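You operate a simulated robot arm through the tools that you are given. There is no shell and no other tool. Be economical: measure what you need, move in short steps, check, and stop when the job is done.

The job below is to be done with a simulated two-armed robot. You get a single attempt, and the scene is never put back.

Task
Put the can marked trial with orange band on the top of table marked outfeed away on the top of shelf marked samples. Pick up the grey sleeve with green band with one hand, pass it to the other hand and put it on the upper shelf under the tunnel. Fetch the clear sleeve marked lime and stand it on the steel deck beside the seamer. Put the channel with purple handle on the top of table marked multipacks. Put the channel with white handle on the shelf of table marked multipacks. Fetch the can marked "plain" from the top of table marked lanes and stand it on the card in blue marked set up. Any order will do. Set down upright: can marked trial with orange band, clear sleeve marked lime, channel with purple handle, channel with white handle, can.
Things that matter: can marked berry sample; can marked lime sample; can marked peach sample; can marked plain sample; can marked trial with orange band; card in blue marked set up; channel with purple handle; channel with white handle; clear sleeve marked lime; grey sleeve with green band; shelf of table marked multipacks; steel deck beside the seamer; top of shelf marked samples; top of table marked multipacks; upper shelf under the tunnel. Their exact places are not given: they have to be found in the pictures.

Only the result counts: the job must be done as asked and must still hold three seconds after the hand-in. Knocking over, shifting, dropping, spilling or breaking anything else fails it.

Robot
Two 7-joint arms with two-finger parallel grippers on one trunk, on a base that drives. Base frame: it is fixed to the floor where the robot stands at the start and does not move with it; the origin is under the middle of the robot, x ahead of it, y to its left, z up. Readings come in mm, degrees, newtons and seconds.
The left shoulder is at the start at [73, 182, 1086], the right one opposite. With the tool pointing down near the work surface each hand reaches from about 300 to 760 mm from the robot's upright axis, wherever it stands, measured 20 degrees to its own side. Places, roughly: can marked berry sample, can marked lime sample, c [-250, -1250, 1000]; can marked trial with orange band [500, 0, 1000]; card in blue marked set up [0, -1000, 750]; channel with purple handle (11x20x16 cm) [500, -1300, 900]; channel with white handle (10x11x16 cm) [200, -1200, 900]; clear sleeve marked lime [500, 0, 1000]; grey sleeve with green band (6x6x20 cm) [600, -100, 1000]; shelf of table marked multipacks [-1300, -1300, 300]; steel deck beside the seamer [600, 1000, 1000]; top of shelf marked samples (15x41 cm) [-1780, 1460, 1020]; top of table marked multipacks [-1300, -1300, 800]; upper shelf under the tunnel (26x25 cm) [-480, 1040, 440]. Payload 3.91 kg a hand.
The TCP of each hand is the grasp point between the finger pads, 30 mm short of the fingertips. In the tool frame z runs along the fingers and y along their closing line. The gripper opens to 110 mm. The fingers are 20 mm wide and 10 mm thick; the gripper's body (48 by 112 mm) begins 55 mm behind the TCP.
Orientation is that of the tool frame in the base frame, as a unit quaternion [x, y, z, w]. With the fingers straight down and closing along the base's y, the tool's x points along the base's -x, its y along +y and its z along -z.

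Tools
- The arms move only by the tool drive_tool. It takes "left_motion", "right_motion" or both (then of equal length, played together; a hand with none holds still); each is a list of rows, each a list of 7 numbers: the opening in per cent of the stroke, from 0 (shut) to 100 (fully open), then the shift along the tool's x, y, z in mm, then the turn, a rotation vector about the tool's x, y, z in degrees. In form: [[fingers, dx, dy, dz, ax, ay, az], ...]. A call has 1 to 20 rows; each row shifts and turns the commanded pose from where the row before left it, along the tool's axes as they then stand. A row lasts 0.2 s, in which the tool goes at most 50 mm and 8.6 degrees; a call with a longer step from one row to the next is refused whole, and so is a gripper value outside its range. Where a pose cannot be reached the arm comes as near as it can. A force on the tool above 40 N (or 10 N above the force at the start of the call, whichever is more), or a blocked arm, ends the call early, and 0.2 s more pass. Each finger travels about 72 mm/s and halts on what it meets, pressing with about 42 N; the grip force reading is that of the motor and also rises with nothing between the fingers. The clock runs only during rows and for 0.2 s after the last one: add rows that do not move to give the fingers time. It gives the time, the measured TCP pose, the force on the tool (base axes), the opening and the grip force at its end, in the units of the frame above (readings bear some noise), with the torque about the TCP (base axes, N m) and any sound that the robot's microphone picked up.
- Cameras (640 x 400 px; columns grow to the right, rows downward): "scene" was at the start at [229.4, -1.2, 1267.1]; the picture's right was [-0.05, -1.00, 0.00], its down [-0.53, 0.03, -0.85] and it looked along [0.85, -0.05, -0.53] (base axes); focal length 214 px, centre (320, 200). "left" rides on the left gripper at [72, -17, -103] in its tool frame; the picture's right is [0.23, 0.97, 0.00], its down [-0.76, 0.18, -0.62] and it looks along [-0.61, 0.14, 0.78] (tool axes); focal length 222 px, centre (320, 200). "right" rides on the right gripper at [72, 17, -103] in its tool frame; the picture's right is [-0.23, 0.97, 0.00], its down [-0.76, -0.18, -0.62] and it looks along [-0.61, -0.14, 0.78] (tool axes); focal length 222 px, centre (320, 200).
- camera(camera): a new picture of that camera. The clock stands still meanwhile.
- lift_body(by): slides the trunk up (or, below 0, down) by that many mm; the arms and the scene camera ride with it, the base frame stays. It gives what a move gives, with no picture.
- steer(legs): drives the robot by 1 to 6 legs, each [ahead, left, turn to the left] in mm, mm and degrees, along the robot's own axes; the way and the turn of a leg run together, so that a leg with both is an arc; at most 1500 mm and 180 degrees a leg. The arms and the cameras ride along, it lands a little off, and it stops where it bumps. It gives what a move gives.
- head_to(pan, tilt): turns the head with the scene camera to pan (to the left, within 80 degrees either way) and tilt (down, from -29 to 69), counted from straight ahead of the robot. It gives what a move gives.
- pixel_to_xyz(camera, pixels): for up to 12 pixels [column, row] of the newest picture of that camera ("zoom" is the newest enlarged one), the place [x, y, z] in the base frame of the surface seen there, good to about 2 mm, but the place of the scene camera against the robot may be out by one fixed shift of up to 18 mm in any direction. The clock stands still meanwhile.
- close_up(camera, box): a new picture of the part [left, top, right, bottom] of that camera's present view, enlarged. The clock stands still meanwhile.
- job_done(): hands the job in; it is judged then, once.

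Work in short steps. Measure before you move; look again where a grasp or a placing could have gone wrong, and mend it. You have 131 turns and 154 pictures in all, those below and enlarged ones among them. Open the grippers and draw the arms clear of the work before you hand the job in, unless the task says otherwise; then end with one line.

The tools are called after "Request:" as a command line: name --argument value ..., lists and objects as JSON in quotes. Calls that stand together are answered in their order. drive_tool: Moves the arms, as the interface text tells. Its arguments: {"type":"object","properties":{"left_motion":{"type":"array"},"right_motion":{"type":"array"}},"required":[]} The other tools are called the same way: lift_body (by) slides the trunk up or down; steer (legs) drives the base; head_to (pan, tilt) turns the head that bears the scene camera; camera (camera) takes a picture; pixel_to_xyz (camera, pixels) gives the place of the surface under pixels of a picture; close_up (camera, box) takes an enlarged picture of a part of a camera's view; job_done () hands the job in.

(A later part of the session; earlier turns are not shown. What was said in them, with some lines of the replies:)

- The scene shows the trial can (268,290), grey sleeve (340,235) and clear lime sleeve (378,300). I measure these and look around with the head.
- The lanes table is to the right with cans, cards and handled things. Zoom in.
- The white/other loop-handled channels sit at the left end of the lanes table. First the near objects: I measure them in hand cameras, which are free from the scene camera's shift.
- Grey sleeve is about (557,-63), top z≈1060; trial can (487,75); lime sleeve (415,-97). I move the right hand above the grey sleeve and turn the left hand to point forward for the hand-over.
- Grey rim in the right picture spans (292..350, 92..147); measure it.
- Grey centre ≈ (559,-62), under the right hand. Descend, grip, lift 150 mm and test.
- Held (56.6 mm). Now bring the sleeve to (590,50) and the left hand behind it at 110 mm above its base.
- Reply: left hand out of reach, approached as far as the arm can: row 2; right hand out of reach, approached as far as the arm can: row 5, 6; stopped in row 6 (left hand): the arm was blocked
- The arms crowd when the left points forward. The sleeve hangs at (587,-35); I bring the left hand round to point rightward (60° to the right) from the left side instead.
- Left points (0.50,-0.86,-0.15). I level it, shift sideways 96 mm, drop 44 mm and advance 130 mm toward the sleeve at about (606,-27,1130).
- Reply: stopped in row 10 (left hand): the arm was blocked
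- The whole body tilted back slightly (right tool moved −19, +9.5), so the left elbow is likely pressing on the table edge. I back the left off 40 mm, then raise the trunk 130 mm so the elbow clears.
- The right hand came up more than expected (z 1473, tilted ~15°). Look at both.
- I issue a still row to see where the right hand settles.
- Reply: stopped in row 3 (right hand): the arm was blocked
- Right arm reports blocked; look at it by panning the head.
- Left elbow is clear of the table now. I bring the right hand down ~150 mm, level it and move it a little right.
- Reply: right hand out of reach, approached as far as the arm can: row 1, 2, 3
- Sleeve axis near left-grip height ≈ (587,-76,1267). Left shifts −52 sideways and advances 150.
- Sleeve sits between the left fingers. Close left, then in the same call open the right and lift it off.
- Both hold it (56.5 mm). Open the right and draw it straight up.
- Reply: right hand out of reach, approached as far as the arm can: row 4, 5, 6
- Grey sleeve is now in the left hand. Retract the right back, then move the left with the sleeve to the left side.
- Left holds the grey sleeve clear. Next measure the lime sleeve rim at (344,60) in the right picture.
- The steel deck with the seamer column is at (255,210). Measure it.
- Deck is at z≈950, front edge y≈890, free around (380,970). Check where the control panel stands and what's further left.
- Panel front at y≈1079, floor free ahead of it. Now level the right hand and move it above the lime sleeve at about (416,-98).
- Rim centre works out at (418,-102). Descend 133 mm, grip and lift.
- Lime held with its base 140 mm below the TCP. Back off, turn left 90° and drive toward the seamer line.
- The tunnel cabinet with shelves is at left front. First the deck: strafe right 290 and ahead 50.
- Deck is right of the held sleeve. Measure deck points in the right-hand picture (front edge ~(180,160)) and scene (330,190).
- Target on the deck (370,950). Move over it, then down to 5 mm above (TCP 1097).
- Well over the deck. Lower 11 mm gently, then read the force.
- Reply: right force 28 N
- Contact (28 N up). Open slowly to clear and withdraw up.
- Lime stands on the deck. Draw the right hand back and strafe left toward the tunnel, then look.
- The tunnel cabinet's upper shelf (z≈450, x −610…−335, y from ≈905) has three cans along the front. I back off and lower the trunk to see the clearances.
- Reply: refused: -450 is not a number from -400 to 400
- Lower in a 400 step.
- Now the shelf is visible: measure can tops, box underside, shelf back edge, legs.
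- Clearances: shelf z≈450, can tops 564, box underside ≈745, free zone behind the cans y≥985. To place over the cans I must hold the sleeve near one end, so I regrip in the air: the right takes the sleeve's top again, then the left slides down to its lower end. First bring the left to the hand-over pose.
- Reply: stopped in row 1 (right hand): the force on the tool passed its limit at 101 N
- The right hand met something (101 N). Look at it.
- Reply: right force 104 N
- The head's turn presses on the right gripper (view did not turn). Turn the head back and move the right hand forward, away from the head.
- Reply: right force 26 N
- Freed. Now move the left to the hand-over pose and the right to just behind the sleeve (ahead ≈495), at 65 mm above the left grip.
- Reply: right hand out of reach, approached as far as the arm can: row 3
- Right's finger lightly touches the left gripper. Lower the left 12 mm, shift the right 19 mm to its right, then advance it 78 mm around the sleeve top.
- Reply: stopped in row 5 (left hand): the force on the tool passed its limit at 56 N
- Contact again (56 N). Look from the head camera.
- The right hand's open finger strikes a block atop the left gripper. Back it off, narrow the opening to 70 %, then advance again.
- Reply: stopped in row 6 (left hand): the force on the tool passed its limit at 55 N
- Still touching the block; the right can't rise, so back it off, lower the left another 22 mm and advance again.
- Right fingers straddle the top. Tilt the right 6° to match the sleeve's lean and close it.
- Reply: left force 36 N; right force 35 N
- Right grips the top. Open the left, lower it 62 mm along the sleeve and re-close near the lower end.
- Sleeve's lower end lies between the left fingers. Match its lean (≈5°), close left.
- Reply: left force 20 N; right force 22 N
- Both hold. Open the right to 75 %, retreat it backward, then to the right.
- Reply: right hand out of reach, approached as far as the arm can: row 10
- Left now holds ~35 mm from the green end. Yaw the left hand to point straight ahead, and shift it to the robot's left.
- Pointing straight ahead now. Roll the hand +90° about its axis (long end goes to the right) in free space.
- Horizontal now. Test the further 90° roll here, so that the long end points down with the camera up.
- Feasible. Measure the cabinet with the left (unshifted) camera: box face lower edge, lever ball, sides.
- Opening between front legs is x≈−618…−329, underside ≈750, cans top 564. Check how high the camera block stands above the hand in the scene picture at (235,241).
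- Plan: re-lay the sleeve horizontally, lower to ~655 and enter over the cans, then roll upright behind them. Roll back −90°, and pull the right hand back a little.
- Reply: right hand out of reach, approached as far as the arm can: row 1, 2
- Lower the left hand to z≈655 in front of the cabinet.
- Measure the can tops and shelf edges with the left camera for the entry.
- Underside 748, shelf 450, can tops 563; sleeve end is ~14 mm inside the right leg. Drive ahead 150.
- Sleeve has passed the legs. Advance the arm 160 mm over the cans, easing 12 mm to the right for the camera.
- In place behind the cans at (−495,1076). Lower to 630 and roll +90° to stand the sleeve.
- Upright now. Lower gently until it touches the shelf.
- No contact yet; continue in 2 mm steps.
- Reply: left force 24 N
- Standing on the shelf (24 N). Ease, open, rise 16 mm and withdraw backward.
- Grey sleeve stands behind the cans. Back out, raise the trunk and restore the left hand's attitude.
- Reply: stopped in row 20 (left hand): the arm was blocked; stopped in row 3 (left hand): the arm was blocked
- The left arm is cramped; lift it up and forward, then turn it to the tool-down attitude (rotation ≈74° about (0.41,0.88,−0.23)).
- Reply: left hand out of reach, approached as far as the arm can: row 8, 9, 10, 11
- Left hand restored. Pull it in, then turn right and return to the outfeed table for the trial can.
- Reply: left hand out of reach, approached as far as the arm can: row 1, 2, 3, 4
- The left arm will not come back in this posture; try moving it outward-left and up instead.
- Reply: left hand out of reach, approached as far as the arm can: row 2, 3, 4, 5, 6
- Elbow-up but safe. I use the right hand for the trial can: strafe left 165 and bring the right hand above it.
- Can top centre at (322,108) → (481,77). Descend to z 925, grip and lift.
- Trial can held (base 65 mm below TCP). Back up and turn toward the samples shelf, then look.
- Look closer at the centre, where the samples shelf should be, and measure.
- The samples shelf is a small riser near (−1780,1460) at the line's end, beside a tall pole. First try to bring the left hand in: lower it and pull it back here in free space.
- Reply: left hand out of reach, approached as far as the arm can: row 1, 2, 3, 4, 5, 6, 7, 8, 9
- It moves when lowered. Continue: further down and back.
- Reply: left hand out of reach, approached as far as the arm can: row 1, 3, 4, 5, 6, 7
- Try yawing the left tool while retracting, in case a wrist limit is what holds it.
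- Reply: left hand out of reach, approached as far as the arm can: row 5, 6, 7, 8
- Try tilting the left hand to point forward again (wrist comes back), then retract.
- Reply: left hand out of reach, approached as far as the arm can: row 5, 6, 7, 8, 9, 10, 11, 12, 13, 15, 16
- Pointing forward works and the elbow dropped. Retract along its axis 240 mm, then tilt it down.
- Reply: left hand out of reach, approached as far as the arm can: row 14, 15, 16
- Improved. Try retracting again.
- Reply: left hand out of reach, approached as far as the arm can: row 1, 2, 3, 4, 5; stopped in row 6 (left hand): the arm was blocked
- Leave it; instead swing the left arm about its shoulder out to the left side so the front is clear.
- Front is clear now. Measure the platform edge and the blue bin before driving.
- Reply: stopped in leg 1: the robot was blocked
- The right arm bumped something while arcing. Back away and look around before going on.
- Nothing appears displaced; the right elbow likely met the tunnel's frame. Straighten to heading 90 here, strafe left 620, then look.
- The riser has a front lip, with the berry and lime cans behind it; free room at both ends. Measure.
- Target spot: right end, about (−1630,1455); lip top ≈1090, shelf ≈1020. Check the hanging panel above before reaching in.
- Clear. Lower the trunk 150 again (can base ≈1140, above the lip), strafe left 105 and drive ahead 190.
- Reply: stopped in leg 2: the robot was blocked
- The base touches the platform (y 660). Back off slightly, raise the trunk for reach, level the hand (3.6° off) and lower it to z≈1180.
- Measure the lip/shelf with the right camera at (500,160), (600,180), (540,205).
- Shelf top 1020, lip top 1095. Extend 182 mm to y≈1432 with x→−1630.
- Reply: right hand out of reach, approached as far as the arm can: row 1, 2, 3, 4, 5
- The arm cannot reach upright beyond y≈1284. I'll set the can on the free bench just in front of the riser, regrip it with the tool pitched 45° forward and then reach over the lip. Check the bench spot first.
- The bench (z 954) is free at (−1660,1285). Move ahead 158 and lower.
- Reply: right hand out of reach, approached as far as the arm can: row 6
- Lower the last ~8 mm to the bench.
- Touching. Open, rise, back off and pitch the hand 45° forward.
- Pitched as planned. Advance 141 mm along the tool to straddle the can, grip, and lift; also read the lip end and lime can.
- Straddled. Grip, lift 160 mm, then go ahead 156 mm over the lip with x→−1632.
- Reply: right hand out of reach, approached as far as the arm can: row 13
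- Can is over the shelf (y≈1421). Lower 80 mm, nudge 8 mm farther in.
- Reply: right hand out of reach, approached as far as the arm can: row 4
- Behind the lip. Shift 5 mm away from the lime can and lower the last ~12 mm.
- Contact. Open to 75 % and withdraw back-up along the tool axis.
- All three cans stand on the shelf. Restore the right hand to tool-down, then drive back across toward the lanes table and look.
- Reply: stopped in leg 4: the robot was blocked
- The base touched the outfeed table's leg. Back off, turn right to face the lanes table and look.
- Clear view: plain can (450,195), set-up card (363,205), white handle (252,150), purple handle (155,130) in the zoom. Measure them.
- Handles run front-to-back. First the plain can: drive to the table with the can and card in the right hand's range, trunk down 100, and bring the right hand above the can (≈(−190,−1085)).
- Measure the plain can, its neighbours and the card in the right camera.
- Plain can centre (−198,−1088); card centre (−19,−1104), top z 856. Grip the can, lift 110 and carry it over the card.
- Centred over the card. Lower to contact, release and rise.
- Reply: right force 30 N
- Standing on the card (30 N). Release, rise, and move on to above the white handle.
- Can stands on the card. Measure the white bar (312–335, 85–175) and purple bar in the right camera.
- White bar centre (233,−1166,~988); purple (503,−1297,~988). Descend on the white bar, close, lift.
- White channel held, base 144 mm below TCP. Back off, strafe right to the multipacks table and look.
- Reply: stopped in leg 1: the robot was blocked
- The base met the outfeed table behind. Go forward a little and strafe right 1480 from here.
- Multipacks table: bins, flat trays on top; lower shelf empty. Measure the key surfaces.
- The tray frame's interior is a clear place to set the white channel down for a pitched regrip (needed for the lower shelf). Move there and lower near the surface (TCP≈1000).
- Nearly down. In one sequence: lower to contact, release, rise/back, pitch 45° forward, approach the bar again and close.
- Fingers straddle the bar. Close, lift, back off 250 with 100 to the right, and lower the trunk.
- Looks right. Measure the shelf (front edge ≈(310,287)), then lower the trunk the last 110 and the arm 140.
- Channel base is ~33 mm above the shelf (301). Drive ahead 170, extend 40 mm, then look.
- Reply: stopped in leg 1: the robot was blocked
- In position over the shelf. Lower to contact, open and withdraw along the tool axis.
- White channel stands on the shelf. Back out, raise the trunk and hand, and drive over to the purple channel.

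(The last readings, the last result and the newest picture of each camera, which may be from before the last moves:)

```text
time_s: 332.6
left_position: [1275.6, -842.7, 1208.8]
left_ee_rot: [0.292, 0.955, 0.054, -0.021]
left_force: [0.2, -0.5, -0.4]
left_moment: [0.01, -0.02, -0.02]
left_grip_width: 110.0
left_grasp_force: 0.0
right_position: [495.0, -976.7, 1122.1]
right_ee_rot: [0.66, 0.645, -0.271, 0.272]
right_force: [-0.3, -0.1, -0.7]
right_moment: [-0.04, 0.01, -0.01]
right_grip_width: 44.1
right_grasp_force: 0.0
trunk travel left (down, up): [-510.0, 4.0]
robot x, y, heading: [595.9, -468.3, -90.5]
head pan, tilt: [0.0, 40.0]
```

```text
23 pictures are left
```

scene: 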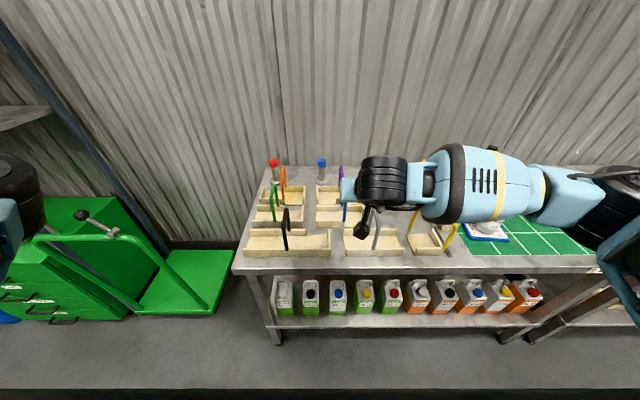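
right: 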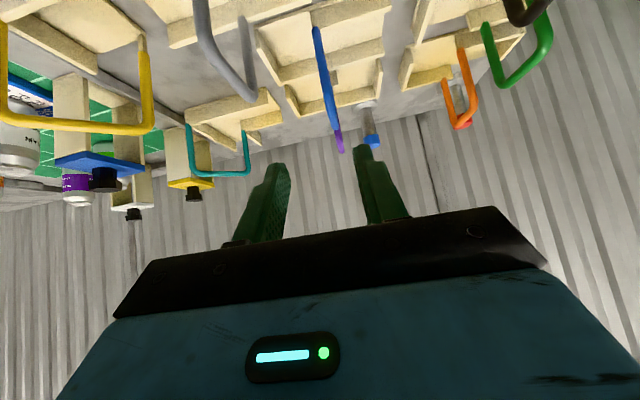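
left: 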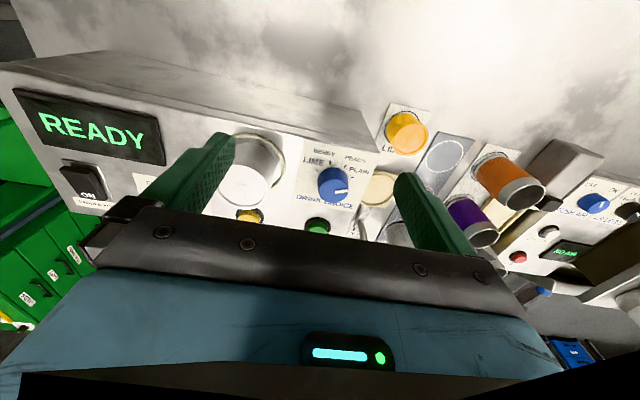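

Blue loop stands in front of purple, so I use a 30° pitch instead of 45°. Drive ahead 150, pitch back 15° and bring the hand just above/behind the purple bar, then measure.

Request:
steer --legs '[[150, 0, 0.5]]'

Request:
drive_tool --right_motion '[[40, 0, 0, 0, 0, 7.5, 0], [40, 0, 0, 0, 0, 7.5, 0], [40, -22, 2, 28, 0, 0, 0], [40, -22, 2, 28, 0, 0, 0], [40, -22, 2, 22, 0, 0, 0], [40, 0, 0, 0, 0, 0, 0]]'

Request:
camera --camera "right"

```text
time_s: 334.0
left_position: [1279.1, -985.5, 1209.9]
left_ee_rot: [0.287, 0.956, 0.053, -0.022]
left_force: [0.7, -0.2, 0.2]
left_moment: [0.02, 0.0, -0.02]
left_grip_width: 109.8
left_grasp_force: 0.0
right_position: [499.7, -1127.7, 1122.1]
right_ee_rot: [0.657, 0.649, -0.27, 0.273]
right_force: [-0.7, 0.0, -1.1]
right_moment: [0.01, 0.0, 0.02]
right_grip_width: 43.8
right_grasp_force: 0.0
trunk travel left (down, up): [-510.0, 4.0]
robot x, y, heading: [596.5, -619.6, -90.0]
head pan, tilt: [0.0, 40.0]
```

```text
time_s: 335.4
left_position: [1278.0, -985.9, 1209.0]
left_ee_rot: [0.287, 0.956, 0.054, -0.021]
left_force: [0.5, -0.7, 0.1]
left_moment: [0.0, -0.01, 0.02]
left_grip_width: 110.0
left_grasp_force: 0.1
right_position: [504.8, -1223.9, 1087.6]
right_ee_rot: [0.686, 0.679, -0.182, 0.186]
right_force: [0.0, 0.2, 0.5]
right_moment: [0.0, 0.0, 0.02]
right_grip_width: 44.1
right_grasp_force: 0.1
trunk travel left (down, up): [-510.0, 4.0]
robot x, y, heading: [597.3, -619.0, -89.7]
head pan, tilt: [0.0, 40.0]
```

```text
22 pictures are left
```

right: 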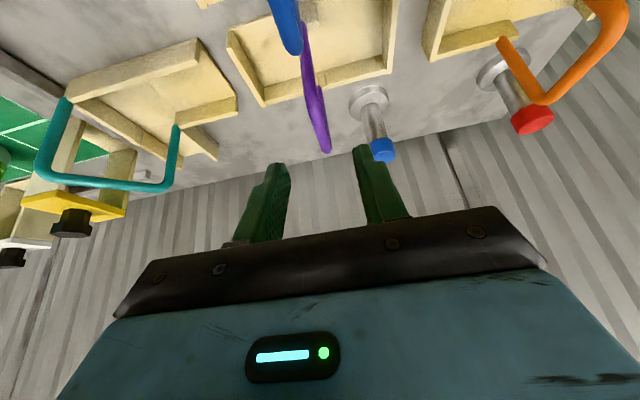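

Measure the purple bar and the blue loop top.

Request:
pixel_to_xyz --camera "right" --pixels '[[313, 95], [318, 115], [322, 132], [326, 148], [308, 60], [290, 40], [383, 150], [298, 50]]'

```text
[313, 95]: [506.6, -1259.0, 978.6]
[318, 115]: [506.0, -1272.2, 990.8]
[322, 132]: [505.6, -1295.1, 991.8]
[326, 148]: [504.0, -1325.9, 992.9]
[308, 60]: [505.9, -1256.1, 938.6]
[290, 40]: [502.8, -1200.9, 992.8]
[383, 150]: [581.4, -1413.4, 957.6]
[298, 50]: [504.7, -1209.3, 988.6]
```

Purple bar centre (505,−1298,~987). Approach, close, and lift 190 mm.

Request:
drive_tool --right_motion '[[40, -4, 0, 31, 0, 0, 0], [40, -4, 0, 31, 0, 0, 0], [40, -3, 0, 31, 0, 0, 0], [40, -3, 0, 30, 0, 0, 0], [40, 0, 0, 0, 0, 0, 0], [0, 0, 0, 0, 0, 0, 0], [0, 0, 0, 0, 0, 0, 0], [0, 0, 0, 0, 0, 0, 0], [0, -6, 0, -10, 0, 0, 0], [0, -15, 0, -26, 0, 0, 0], [0, -18, 0, -31, 0, 0, 0], [0, -18, 0, -31, 0, 0, 0], [0, -18, 0, -31, 0, 0, 0], [0, -18, 0, -31, 0, 0, 0], [0, 0, 0, 0, 0, 0, 0]]'

Request:
camera --camera "right"

Request:
camera --camera "scene"

```text
time_s: 338.6
left_position: [1279.4, -985.6, 1208.4]
left_ee_rot: [0.287, 0.956, 0.054, -0.022]
left_force: [-0.6, 0.6, 0.3]
left_moment: [0.02, 0.0, -0.01]
left_grip_width: 110.1
left_grasp_force: 0.1
right_position: [503.7, -1299.5, 1170.3]
right_ee_rot: [0.686, 0.68, -0.181, 0.186]
right_force: [-0.4, -0.9, -2.9]
right_moment: [0.0, 0.0, 0.03]
right_grip_width: 12.2
right_grasp_force: 42.2
trunk travel left (down, up): [-510.0, 4.0]
robot x, y, heading: [594.2, -622.1, -89.9]
head pan, tilt: [0.0, 40.0]
```

```text
21 pictures are left
```

right: 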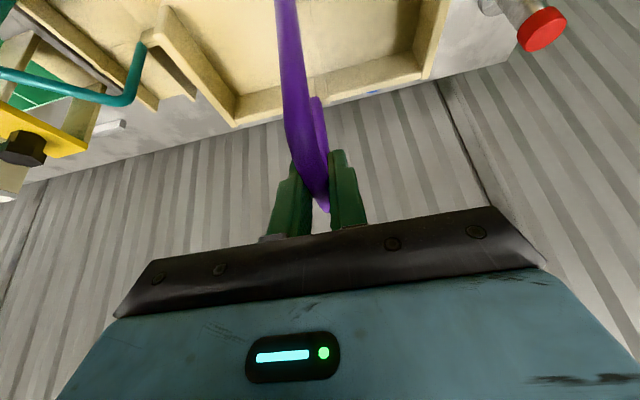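

```text
20 pictures are left
```

scene: 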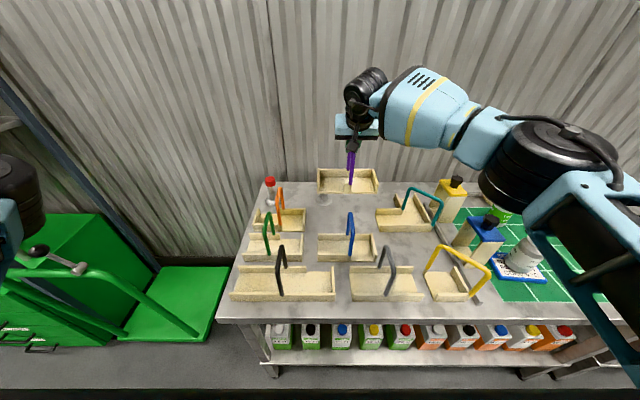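

Purple held. Raise another 36 mm, back off and strafe right to the multipacks table; look.

Request:
drive_tool --right_motion '[[0, -9, 0, -15.6, 0, 0, 0], [0, -9, 0, -15.6, 0, 0, 0], [0, 0, 0, 0, 0, 0, 0]]'

Request:
steer --legs '[[-135, 0, 0], [0, -600, 0], [0, -745, 0]]'

Request:
camera --camera "scene"

Request:
camera --camera "right"

```text
time_s: 339.4
left_position: [1278.6, -986.4, 1207.8]
left_ee_rot: [0.287, 0.956, 0.054, -0.022]
left_force: [0.3, 1.2, 0.5]
left_moment: [0.01, -0.01, -0.01]
left_grip_width: 110.1
left_grasp_force: 0.1
right_position: [502.6, -1298.8, 1208.2]
right_ee_rot: [0.686, 0.679, -0.182, 0.186]
right_force: [-0.1, -0.1, -3.1]
right_moment: [0.0, 0.04, 0.0]
right_grip_width: 12.6
right_grasp_force: 41.9
trunk travel left (down, up): [-510.0, 4.0]
robot x, y, heading: [593.3, -619.2, -89.8]
head pan, tilt: [0.0, 40.0]
```

```text
time_s: 352.6
left_position: [-67.6, -855.7, 1207.4]
left_ee_rot: [0.28, 0.958, 0.054, -0.021]
left_force: [0.0, -0.2, -0.3]
left_moment: [-0.03, -0.01, -0.03]
left_grip_width: 110.2
left_grasp_force: 0.0
right_position: [-840.4, -1179.3, 1207.4]
right_ee_rot: [0.681, 0.684, -0.18, 0.188]
right_force: [-0.2, 0.0, -3.2]
right_moment: [0.05, 0.02, -0.01]
right_grip_width: 12.1
right_grasp_force: 42.5
trunk travel left (down, up): [-510.0, 4.0]
robot x, y, heading: [-758.9, -495.3, -88.8]
head pan, tilt: [0.0, 40.0]
```

```text
19 pictures are left
```

scene: 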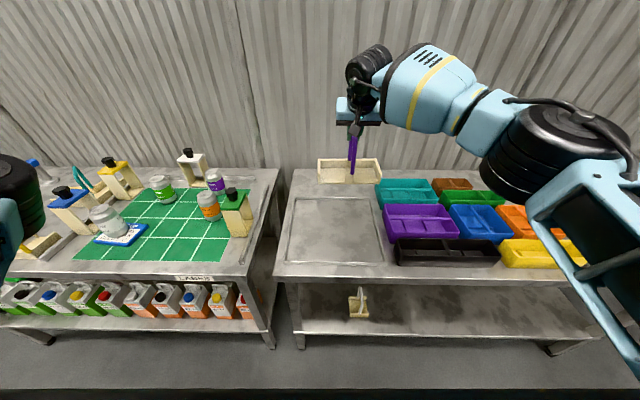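

```text
18 pictures are left
```

right: 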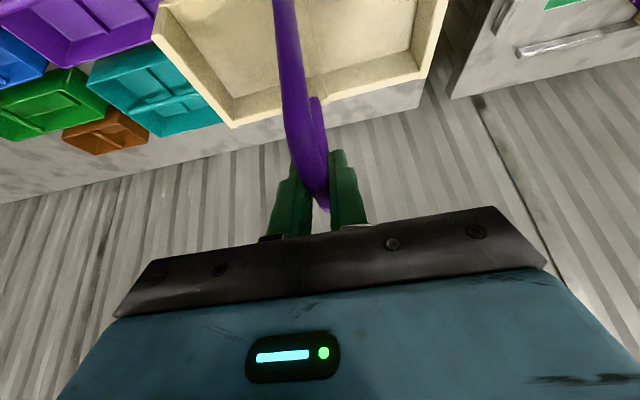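

White is fine on the shelf. Measure the frame's back edge, the table's back and left edges and the teal bin for the landing zone.

Request:
pixel_to_xyz --camera "scene" --pixels '[[305, 198], [335, 199], [370, 200], [310, 190], [310, 173], [292, 185], [378, 195], [378, 183], [388, 170]]'

Request:
pixel_to_xyz --camera "right" --pixels '[[215, 128], [150, 140], [235, 140], [420, 100], [330, 120], [150, 95]]'

```text
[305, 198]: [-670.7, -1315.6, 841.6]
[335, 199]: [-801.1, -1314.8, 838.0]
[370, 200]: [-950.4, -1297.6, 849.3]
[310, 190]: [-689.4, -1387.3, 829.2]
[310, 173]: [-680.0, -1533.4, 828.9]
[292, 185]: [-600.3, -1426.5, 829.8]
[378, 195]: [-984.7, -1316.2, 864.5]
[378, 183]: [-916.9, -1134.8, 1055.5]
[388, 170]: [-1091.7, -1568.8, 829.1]
```

```text
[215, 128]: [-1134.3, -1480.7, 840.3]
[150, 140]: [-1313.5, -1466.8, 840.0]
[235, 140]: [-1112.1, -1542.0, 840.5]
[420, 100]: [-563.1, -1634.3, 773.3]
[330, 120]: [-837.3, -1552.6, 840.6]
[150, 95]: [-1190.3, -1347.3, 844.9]
```

Landing zone x −590…−985, y −1322…−1560. Drive ahead 190, extend ~46 mm and lower most of the way.

Request:
steer --legs '[[190, 0, -1.2]]'

Request:
drive_tool --right_motion '[[0, -20, 0, 11.5, 0, 0, 0], [0, -20, 0, 11.5, 0, 0, 0], [0, 0, 0, 0, 0, 0, 0]]'

Request:
camera --camera "scene"

```text
time_s: 354.2
left_position: [-72.9, -1057.9, 1209.5]
left_ee_rot: [0.288, 0.956, 0.055, -0.022]
left_force: [-0.4, 0.4, 0.8]
left_moment: [0.01, 0.01, -0.03]
left_grip_width: 110.1
left_grasp_force: 0.0
right_position: [-850.5, -1368.9, 1210.3]
right_ee_rot: [0.688, 0.678, -0.182, 0.185]
right_force: [-0.4, 0.3, -1.7]
right_moment: [0.05, -0.01, 0.0]
right_grip_width: 12.6
right_grasp_force: 42.1
trunk travel left (down, up): [-510.0, 4.0]
robot x, y, heading: [-759.2, -687.4, -89.8]
head pan, tilt: [0.0, 40.0]
```

```text
time_s: 355.0
left_position: [-73.7, -1058.6, 1209.8]
left_ee_rot: [0.288, 0.956, 0.055, -0.021]
left_force: [-0.6, -0.1, 1.2]
left_moment: [-0.01, -0.01, -0.01]
left_grip_width: 110.0
left_grasp_force: 0.1
right_position: [-854.0, -1405.2, 1209.2]
right_ee_rot: [0.688, 0.678, -0.183, 0.186]
right_force: [-0.8, 0.7, -2.4]
right_moment: [0.02, 0.05, -0.01]
right_grip_width: 12.3
right_grasp_force: 41.5
right hand out of reach, approached as far as the arm can: row 2
trunk travel left (down, up): [-510.0, 4.0]
robot x, y, heading: [-755.9, -688.9, -90.3]
head pan, tilt: [0.0, 40.0]
```

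```text
17 pictures are left
```

scene: 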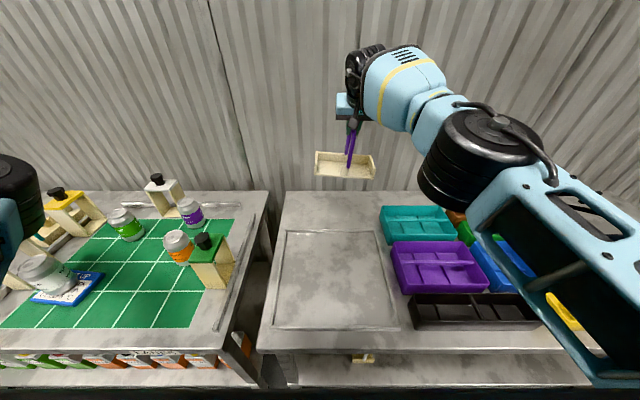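

Good position. Lower 205 mm (shift 10 mm away from the teal bin) and check.

Request:
drive_tool --right_motion '[[0, 20, 2, 34.6, 0, 0, 0], [0, 20, 2, 34.6, 0, 0, 0], [0, 20, 2, 34.6, 0, 0, 0], [0, 20, 2, 34.6, 0, 0, 0], [0, 20, 2, 34.6, 0, 0, 0], [0, 0, 0, 0, 0, 0, 0]]'

Request:
camera --camera "right"

Request:
camera --camera "scene"

```text
time_s: 356.4
left_position: [-75.0, -1058.1, 1209.9]
left_ee_rot: [0.289, 0.956, 0.055, -0.021]
left_force: [0.1, -0.1, 0.0]
left_moment: [-0.01, -0.05, 0.02]
left_grip_width: 110.3
left_grasp_force: 0.0
right_position: [-840.1, -1403.1, 1009.3]
right_ee_rot: [0.688, 0.678, -0.182, 0.185]
right_force: [0.7, -0.1, -2.4]
right_moment: [0.02, 0.05, -0.02]
right_grip_width: 12.3
right_grasp_force: 42.4
trunk travel left (down, up): [-510.0, 4.0]
robot x, y, heading: [-753.8, -688.3, -89.9]
head pan, tilt: [0.0, 40.0]
```

```text
16 pictures are left
```

right: 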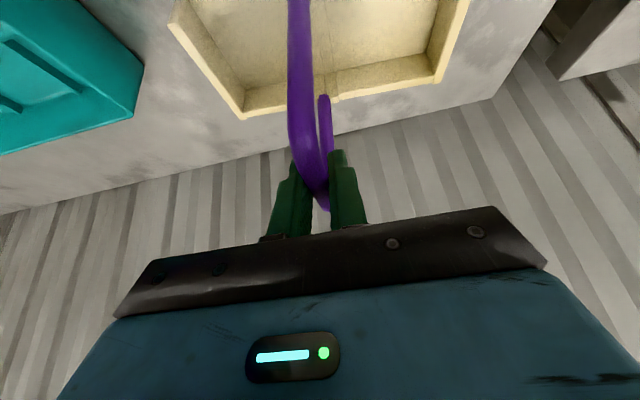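

```text
15 pictures are left
```

scene: 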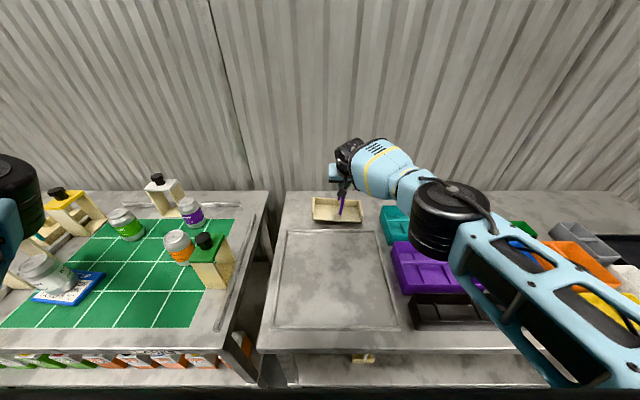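

Check the channel's front edge and the elbow's clearance over the bins before the last 24 mm.

Request:
pixel_to_xyz --camera "scene" --pixels '[[325, 221], [350, 222], [320, 200], [335, 231], [440, 255], [470, 260], [415, 225], [460, 285]]'

```text
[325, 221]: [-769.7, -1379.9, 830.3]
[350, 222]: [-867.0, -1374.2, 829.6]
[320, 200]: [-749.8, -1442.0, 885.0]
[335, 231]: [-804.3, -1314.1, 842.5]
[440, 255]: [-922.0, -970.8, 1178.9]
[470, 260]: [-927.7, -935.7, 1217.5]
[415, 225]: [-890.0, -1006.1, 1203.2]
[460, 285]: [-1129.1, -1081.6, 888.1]
```

Clear on both counts. Lower to contact, release and withdraw.

Request:
drive_tool --right_motion '[[0, 5, 0, 8.7, 0, 0, 0], [0, 3, 0, 5.2, 0, 0, 0], [0, 2, 0, 3.5, 0, 0, 0], [0, 1.5, 0, 2.6, 0, 0, 0], [0, 0, 0, 0, 0, 0, 0]]'

```text
time_s: 357.6
left_position: [-72.7, -1057.7, 1209.4]
left_ee_rot: [0.288, 0.956, 0.054, -0.02]
left_force: [-1.0, 0.4, 0.5]
left_moment: [0.03, -0.03, -0.03]
left_grip_width: 109.7
left_grasp_force: 0.0
right_position: [-840.3, -1401.7, 988.6]
right_ee_rot: [0.687, 0.678, -0.183, 0.189]
right_force: [3.1, -2.0, 11.2]
right_moment: [0.3, -0.05, -0.04]
right_grip_width: 12.6
right_grasp_force: 41.9
trunk travel left (down, up): [-510.0, 4.0]
robot x, y, heading: [-754.6, -686.4, -89.9]
head pan, tilt: [0.0, 40.0]
```

Contact (about 13 N). Open and withdraw along the tool axis.

Request:
drive_tool --right_motion '[[40, 0, 0, 0, 0, 0, 0], [40, 0, 0, 0, 0, 0, 0], [40, 0, 0, -15, 0, 0, 0], [40, 0, 0, -35, 0, 0, 0], [40, 0, 0, -40, 0, 0, 0], [40, 0, 0, -40, 0, 0, 0], [40, 0, 0, -40, 0, 0, 0], [100, 0, 0, -30, 0, 0, 0], [100, 0, 0, 0, 0, 0, 0]]'

Request:
steer --legs '[[-250, 0, 0]]'

Request:
camera --camera "scene"

Request:
close_up --camera "scene" --box '[20, 150, 420, 330]'

```text
time_s: 359.6
left_position: [-73.7, -1058.5, 1208.2]
left_ee_rot: [0.288, 0.956, 0.055, -0.021]
left_force: [0.2, 0.0, -0.3]
left_moment: [-0.01, -0.01, -0.01]
left_grip_width: 110.0
left_grasp_force: 0.1
right_position: [-840.7, -1303.9, 1160.2]
right_ee_rot: [0.688, 0.678, -0.181, 0.185]
right_force: [0.4, -0.4, -0.3]
right_moment: [0.01, 0.0, 0.0]
right_grip_width: 109.6
right_grasp_force: 0.1
trunk travel left (down, up): [-510.0, 4.0]
robot x, y, heading: [-757.9, -688.3, -90.0]
head pan, tilt: [0.0, 40.0]
```

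```text
time_s: 361.4
left_position: [-74.2, -815.2, 1208.1]
left_ee_rot: [0.29, 0.955, 0.055, -0.022]
left_force: [-0.5, 0.1, 0.0]
left_moment: [-0.02, -0.03, 0.0]
left_grip_width: 110.1
left_grasp_force: 0.0
right_position: [-840.5, -1057.7, 1159.4]
right_ee_rot: [0.689, 0.676, -0.182, 0.186]
right_force: [0.0, -0.1, -0.2]
right_moment: [-0.01, -0.01, 0.02]
right_grip_width: 110.1
right_grasp_force: 0.0
trunk travel left (down, up): [-510.0, 4.0]
robot x, y, heading: [-754.8, -440.6, -89.9]
head pan, tilt: [0.0, 40.0]
```

```text
14 pictures are left
```

scene: 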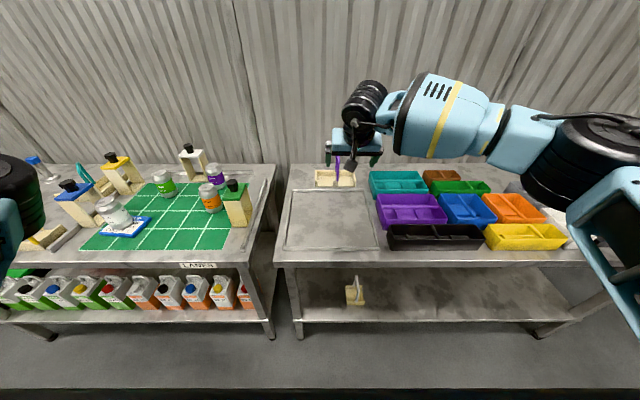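

```text
1.60 times, centred on (220, 240) of scene
```

zoom: 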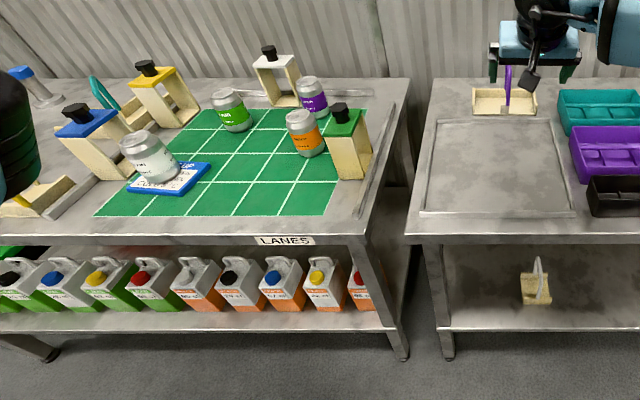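

All items are placed and upright: purple on the table top, white on its shelf, plain can on the card. Draw the robot clear.

Request:
steer --legs '[[-250, 0, 0]]'

```text
time_s: 363.2
left_position: [-72.7, -565.3, 1209.3]
left_ee_rot: [0.289, 0.955, 0.055, -0.022]
left_force: [-0.1, 0.2, -0.5]
left_moment: [-0.04, 0.02, -0.02]
left_grip_width: 110.1
left_grasp_force: 0.0
right_position: [-839.6, -812.3, 1158.9]
right_ee_rot: [0.688, 0.677, -0.182, 0.185]
right_force: [0.3, 0.0, 0.2]
right_moment: [0.0, 0.0, -0.01]
right_grip_width: 109.8
right_grasp_force: 0.1
trunk travel left (down, up): [-510.0, 4.0]
robot x, y, heading: [-753.3, -196.3, -89.9]
head pan, tilt: [0.0, 40.0]
```

Both grippers are open and clear of the work; hand in.

Request:
job_done

```text
The job is handed in.
```

All six items are where you asked, and the five that had to be upright are upright. The grey sleeve stands green end up behind the cans, and the right arm bumped something unidentified near the tunnel, with nothing visibly moved.
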